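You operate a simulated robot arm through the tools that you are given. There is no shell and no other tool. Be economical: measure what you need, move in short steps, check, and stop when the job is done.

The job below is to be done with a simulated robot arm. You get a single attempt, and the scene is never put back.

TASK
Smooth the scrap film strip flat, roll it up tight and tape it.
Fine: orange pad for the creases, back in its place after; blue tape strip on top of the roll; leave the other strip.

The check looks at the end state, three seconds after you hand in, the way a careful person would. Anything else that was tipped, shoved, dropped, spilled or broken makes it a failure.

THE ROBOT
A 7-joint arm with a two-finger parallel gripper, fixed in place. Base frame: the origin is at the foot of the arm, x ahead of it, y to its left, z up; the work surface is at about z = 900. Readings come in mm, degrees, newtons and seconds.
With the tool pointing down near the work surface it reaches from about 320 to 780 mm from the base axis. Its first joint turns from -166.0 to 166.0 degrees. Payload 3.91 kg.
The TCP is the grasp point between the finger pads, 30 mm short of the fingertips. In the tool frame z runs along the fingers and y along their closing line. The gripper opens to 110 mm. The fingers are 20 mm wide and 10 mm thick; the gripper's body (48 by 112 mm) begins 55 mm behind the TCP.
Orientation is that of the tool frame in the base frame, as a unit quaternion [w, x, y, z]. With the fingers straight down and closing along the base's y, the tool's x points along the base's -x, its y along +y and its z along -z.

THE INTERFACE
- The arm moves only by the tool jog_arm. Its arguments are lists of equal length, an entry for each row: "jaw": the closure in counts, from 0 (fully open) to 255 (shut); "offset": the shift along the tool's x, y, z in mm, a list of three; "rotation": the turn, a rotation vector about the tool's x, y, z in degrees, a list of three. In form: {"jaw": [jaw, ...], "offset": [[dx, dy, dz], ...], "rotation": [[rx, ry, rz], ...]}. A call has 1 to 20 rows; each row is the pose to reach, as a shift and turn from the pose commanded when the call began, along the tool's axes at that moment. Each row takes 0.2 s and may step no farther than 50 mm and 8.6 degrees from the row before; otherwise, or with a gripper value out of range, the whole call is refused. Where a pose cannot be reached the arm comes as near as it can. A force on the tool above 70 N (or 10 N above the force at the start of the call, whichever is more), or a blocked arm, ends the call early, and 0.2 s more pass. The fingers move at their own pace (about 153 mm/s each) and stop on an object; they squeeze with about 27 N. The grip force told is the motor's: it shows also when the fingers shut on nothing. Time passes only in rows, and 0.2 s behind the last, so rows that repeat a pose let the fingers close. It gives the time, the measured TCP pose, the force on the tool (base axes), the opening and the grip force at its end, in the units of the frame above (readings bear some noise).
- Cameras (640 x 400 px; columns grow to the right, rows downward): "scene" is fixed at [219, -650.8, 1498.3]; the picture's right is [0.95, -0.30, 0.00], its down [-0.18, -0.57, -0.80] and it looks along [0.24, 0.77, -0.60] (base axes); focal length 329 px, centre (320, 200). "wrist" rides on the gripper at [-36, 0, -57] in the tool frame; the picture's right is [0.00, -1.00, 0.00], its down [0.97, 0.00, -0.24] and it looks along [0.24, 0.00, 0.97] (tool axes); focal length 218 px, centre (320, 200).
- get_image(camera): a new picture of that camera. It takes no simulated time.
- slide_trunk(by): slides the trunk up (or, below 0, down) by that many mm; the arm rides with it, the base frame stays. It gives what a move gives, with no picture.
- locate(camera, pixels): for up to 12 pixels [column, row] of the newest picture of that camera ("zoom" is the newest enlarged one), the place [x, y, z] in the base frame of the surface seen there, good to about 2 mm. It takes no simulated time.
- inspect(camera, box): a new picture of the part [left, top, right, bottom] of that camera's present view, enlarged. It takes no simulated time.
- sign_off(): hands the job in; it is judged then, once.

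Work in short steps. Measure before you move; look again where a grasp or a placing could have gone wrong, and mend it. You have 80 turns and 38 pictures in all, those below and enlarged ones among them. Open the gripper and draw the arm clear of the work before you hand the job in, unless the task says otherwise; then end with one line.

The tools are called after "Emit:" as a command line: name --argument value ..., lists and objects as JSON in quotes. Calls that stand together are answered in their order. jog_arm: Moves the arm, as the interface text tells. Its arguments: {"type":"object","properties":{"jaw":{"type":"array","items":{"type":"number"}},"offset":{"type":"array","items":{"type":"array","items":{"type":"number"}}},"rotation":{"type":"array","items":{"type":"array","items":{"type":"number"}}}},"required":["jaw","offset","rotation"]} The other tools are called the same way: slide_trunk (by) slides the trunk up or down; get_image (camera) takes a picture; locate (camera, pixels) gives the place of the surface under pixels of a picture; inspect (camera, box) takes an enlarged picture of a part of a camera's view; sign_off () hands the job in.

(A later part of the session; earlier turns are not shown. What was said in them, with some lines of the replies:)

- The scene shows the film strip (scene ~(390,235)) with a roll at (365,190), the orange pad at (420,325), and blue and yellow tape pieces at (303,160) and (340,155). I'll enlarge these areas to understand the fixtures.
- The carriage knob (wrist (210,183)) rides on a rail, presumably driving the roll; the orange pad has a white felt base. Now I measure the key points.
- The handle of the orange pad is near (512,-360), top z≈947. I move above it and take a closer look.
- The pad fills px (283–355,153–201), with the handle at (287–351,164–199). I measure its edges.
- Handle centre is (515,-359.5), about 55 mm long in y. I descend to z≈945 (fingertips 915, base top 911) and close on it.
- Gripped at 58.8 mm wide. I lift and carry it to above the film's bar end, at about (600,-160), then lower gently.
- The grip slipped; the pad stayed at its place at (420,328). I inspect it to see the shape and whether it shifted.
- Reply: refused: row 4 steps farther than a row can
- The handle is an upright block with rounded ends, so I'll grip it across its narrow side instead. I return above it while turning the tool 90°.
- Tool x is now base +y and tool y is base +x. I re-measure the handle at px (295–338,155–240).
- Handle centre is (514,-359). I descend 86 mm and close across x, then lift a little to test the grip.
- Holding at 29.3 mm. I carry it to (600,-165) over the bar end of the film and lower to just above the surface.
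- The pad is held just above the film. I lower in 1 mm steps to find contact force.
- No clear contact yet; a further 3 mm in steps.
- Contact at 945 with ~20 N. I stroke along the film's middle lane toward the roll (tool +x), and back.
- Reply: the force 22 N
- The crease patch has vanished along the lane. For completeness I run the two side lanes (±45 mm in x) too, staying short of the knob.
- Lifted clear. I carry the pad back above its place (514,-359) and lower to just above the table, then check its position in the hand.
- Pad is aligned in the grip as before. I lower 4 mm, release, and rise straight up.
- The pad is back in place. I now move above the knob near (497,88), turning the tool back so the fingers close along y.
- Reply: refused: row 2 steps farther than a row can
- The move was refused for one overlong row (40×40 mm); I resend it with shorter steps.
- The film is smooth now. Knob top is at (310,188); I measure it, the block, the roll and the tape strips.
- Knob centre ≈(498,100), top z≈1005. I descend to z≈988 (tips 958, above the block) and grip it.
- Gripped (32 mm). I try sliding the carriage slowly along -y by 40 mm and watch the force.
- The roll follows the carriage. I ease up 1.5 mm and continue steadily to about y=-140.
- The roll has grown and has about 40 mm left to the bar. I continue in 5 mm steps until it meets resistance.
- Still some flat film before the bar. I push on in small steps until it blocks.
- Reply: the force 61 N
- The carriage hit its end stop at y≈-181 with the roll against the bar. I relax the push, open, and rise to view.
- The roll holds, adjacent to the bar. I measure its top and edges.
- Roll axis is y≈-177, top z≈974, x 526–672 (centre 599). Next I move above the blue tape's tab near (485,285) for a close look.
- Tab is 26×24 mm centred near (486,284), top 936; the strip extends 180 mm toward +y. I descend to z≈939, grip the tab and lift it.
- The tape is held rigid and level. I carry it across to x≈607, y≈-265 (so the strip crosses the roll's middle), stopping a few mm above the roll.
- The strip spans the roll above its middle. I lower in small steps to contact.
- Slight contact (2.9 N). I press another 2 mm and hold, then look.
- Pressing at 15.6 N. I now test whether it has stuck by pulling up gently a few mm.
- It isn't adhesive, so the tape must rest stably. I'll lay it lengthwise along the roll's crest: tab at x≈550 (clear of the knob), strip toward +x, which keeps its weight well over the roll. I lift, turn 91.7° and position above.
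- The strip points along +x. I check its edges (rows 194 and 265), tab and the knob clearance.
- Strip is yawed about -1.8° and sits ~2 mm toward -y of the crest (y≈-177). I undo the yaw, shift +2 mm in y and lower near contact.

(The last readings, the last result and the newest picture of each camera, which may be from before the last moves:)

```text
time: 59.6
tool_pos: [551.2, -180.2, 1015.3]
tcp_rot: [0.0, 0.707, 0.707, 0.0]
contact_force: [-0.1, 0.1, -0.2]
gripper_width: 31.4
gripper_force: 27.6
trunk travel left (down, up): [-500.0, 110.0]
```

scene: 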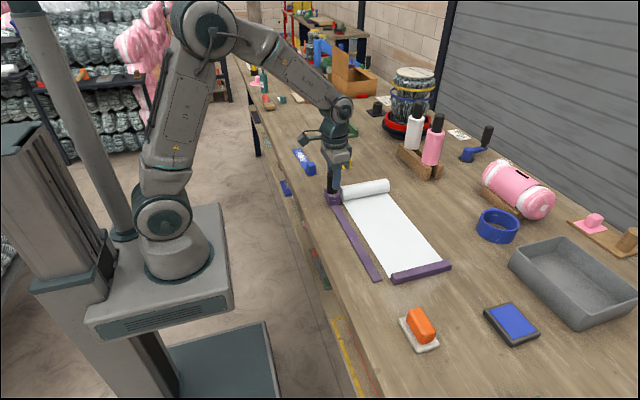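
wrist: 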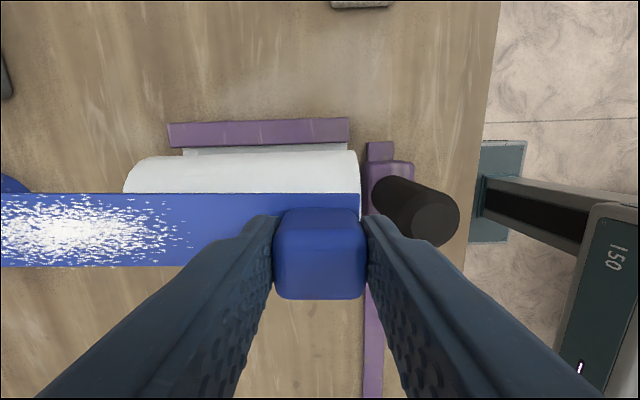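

Not yet touching; I step down 3 mm more.

Emit:
jog_arm --jaw '[255, 255, 255, 255]' --offset '[[0, 0, 1], [0, 0, 2], [0, 0, 3], [0, 0, 3]]' --rotation '[[0, 0, 0], [0, 0, 0], [0, 0, 0], [0, 0, 0]]'

Emit:
get_image --camera "wrist"

Emit:
locate --camera "wrist" --pixels '[[60, 197], [60, 264], [200, 196], [250, 196], [345, 198], [320, 250], [60, 230]]'

```text
time: 60.6
tool_pos: [550.5, -178.4, 1013.7]
tcp_rot: [0.003, 0.707, 0.707, 0.002]
contact_force: [4.4, -1.9, 23.8]
gripper_width: 31.1
gripper_force: 26.8
trunk travel left (down, up): [-500.0, 110.0]
```

```text
6 pictures are left
```

wrist: 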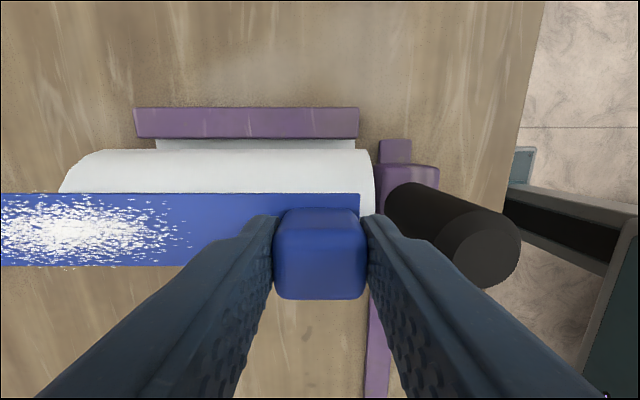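

```text
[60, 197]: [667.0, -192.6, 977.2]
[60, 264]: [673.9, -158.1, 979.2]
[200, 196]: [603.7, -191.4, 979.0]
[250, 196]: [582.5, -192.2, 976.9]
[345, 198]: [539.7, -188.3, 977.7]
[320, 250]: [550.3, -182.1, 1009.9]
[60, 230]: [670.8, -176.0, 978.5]
```

The strip lies on the crest, centred at y≈-176, pressed at 24 N. I relax the press and open slightly (to ~38 mm) to test the balance with the fingers still around the tab.

Emit:
jog_arm --jaw '[255, 255, 167, 167, 167, 167, 167]' --offset '[[0, 0, -1.5], [0, 0, -2.5], [0, 0, -2.5], [0, 0, -2.5], [0, 0, -2.5], [0, 0, -2.5], [0, 0, -2.5]]' --rotation '[[0, 0, 0], [0, 0, 0], [0, 0, 0], [0, 0, 0], [0, 0, 0], [0, 0, 0], [0, 0, 0]]'

Emit:
inspect --camera "scene" --box '[320, 150, 480, 290]'

Emit:
locate --camera "zoom" --pixels '[[360, 270], [430, 255], [500, 245]]'

```text
time: 62.2
tool_pos: [550.4, -177.6, 1015.3]
tcp_rot: [0.001, 0.707, 0.707, 0.001]
contact_force: [0.0, -0.6, 0.3]
gripper_width: 38.1
gripper_force: 0.0
trunk travel left (down, up): [-500.0, 110.0]
```

```text
2.86 times, centred on (400, 220) of scene
```

zoom: 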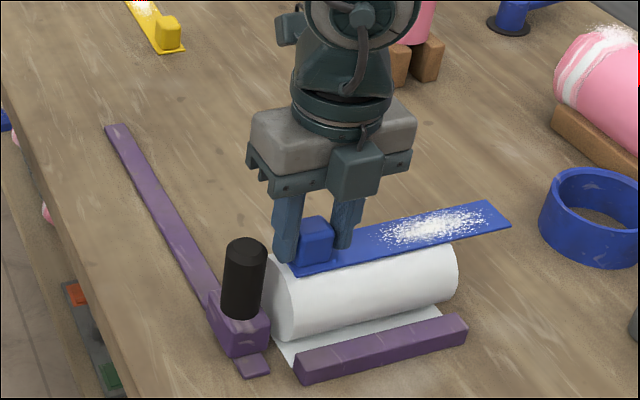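

```text
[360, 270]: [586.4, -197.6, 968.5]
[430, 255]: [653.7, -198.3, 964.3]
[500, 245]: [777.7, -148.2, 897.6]
```

The tape rests level, unsupported by the fingers. I rise straight up and draw clear.

Emit:
jog_arm --jaw '[162, 162, 162, 162, 100, 0, 0, 0]' --offset '[[0, 0, -3], [0, 0, -10], [0, 0, -30], [0, 0, -60], [0, 0, -100], [0, 0, -140], [30, -30, -160], [60, -60, -160]]' --rotation '[[0, 0, 0], [0, 0, 0], [0, 0, 0], [0, 0, 0], [0, 0, 0], [0, 0, 0], [0, 0, 0], [0, 0, 0]]'

Emit:
get_image --camera "scene"

Emit:
inspect --camera "scene" --box '[320, 170, 480, 310]'

```text
time: 64.0
tool_pos: [488.9, -117.5, 1176.2]
tcp_rot: [0.0, 0.707, 0.707, 0.0]
contact_force: [-0.6, 0.5, -0.3]
gripper_width: 109.9
gripper_force: 0.1
trunk travel left (down, up): [-500.0, 110.0]
```

```text
4 pictures are left
```

scene: 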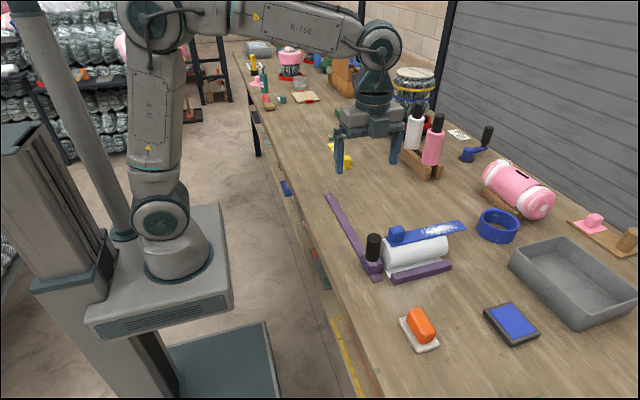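

```text
2.86 times, centred on (400, 240) of scene
```

zoom: 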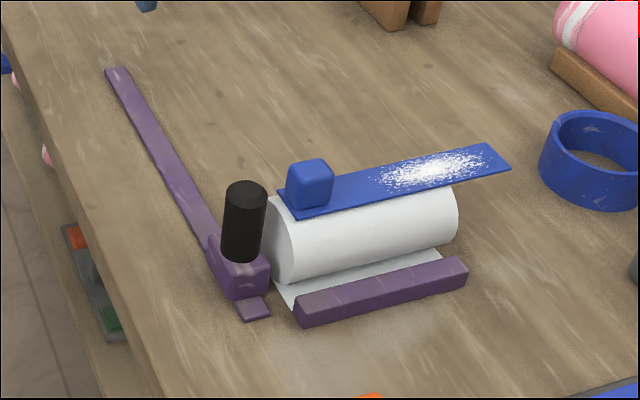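

The tape lies on top of the roll. I draw the arm a bit farther off, wait about 3 s, and check it stays.

Emit:
jog_arm --jaw '[0, 0, 0, 0, 0, 0, 0, 0, 0, 0, 0, 0, 0, 0, 0]' --offset '[[30, 0, -10], [60, 0, -20], [60, 0, -20], [60, 0, -20], [60, 0, -20], [60, 0, -20], [60, 0, -20], [60, 0, -20], [60, 0, -20], [60, 0, -20], [60, 0, -20], [60, 0, -20], [60, 0, -20], [60, 0, -20], [60, 0, -20]]' --rotation '[[0, 0, 0], [0, 0, 0], [0, 0, 0], [0, 0, 0], [0, 0, 0], [0, 0, 0], [0, 0, 0], [0, 0, 0], [0, 0, 0], [0, 0, 0], [0, 0, 0], [0, 0, 0], [0, 0, 0], [0, 0, 0], [0, 0, 0]]'

Emit:
inspect --camera "scene" --box '[320, 170, 480, 310]'

Emit:
locate --camera "zoom" --pixels '[[330, 200], [500, 160], [430, 173], [330, 210], [310, 168], [280, 195], [460, 182]]'

```text
time: 67.2
tool_pos: [491.5, -59.9, 1193.7]
tcp_rot: [0.0, 0.707, 0.707, 0.0]
contact_force: [0.2, 0.0, 0.3]
gripper_width: 110.1
gripper_force: 0.0
trunk travel left (down, up): [-500.0, 110.0]
```

```text
2.86 times, centred on (400, 240) of scene
```

zoom: 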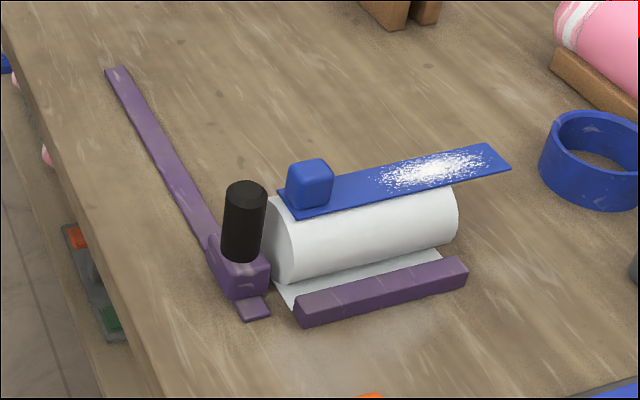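

```text
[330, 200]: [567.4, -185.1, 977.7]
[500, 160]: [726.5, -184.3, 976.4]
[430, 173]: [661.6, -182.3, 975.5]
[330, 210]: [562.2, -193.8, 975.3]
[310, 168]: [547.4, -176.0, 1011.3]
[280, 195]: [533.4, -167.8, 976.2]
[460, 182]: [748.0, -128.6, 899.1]
```

The blue tape is level on top of the roll (z≈976) and hasn't moved in 3 s. The pad is back in its place, the yellow strip is untouched and the gripper is open and clear, so I hand in.

Emit:
sign_off

```text
The job is handed in.
```

I smoothed the film, rolled it up against the end bar, and set the blue tape on top of the roll; the orange pad is back in its place and the yellow strip was left alone. The tape didn't stick when I pressed it, so it is resting along the top of the roll rather than stuck down.
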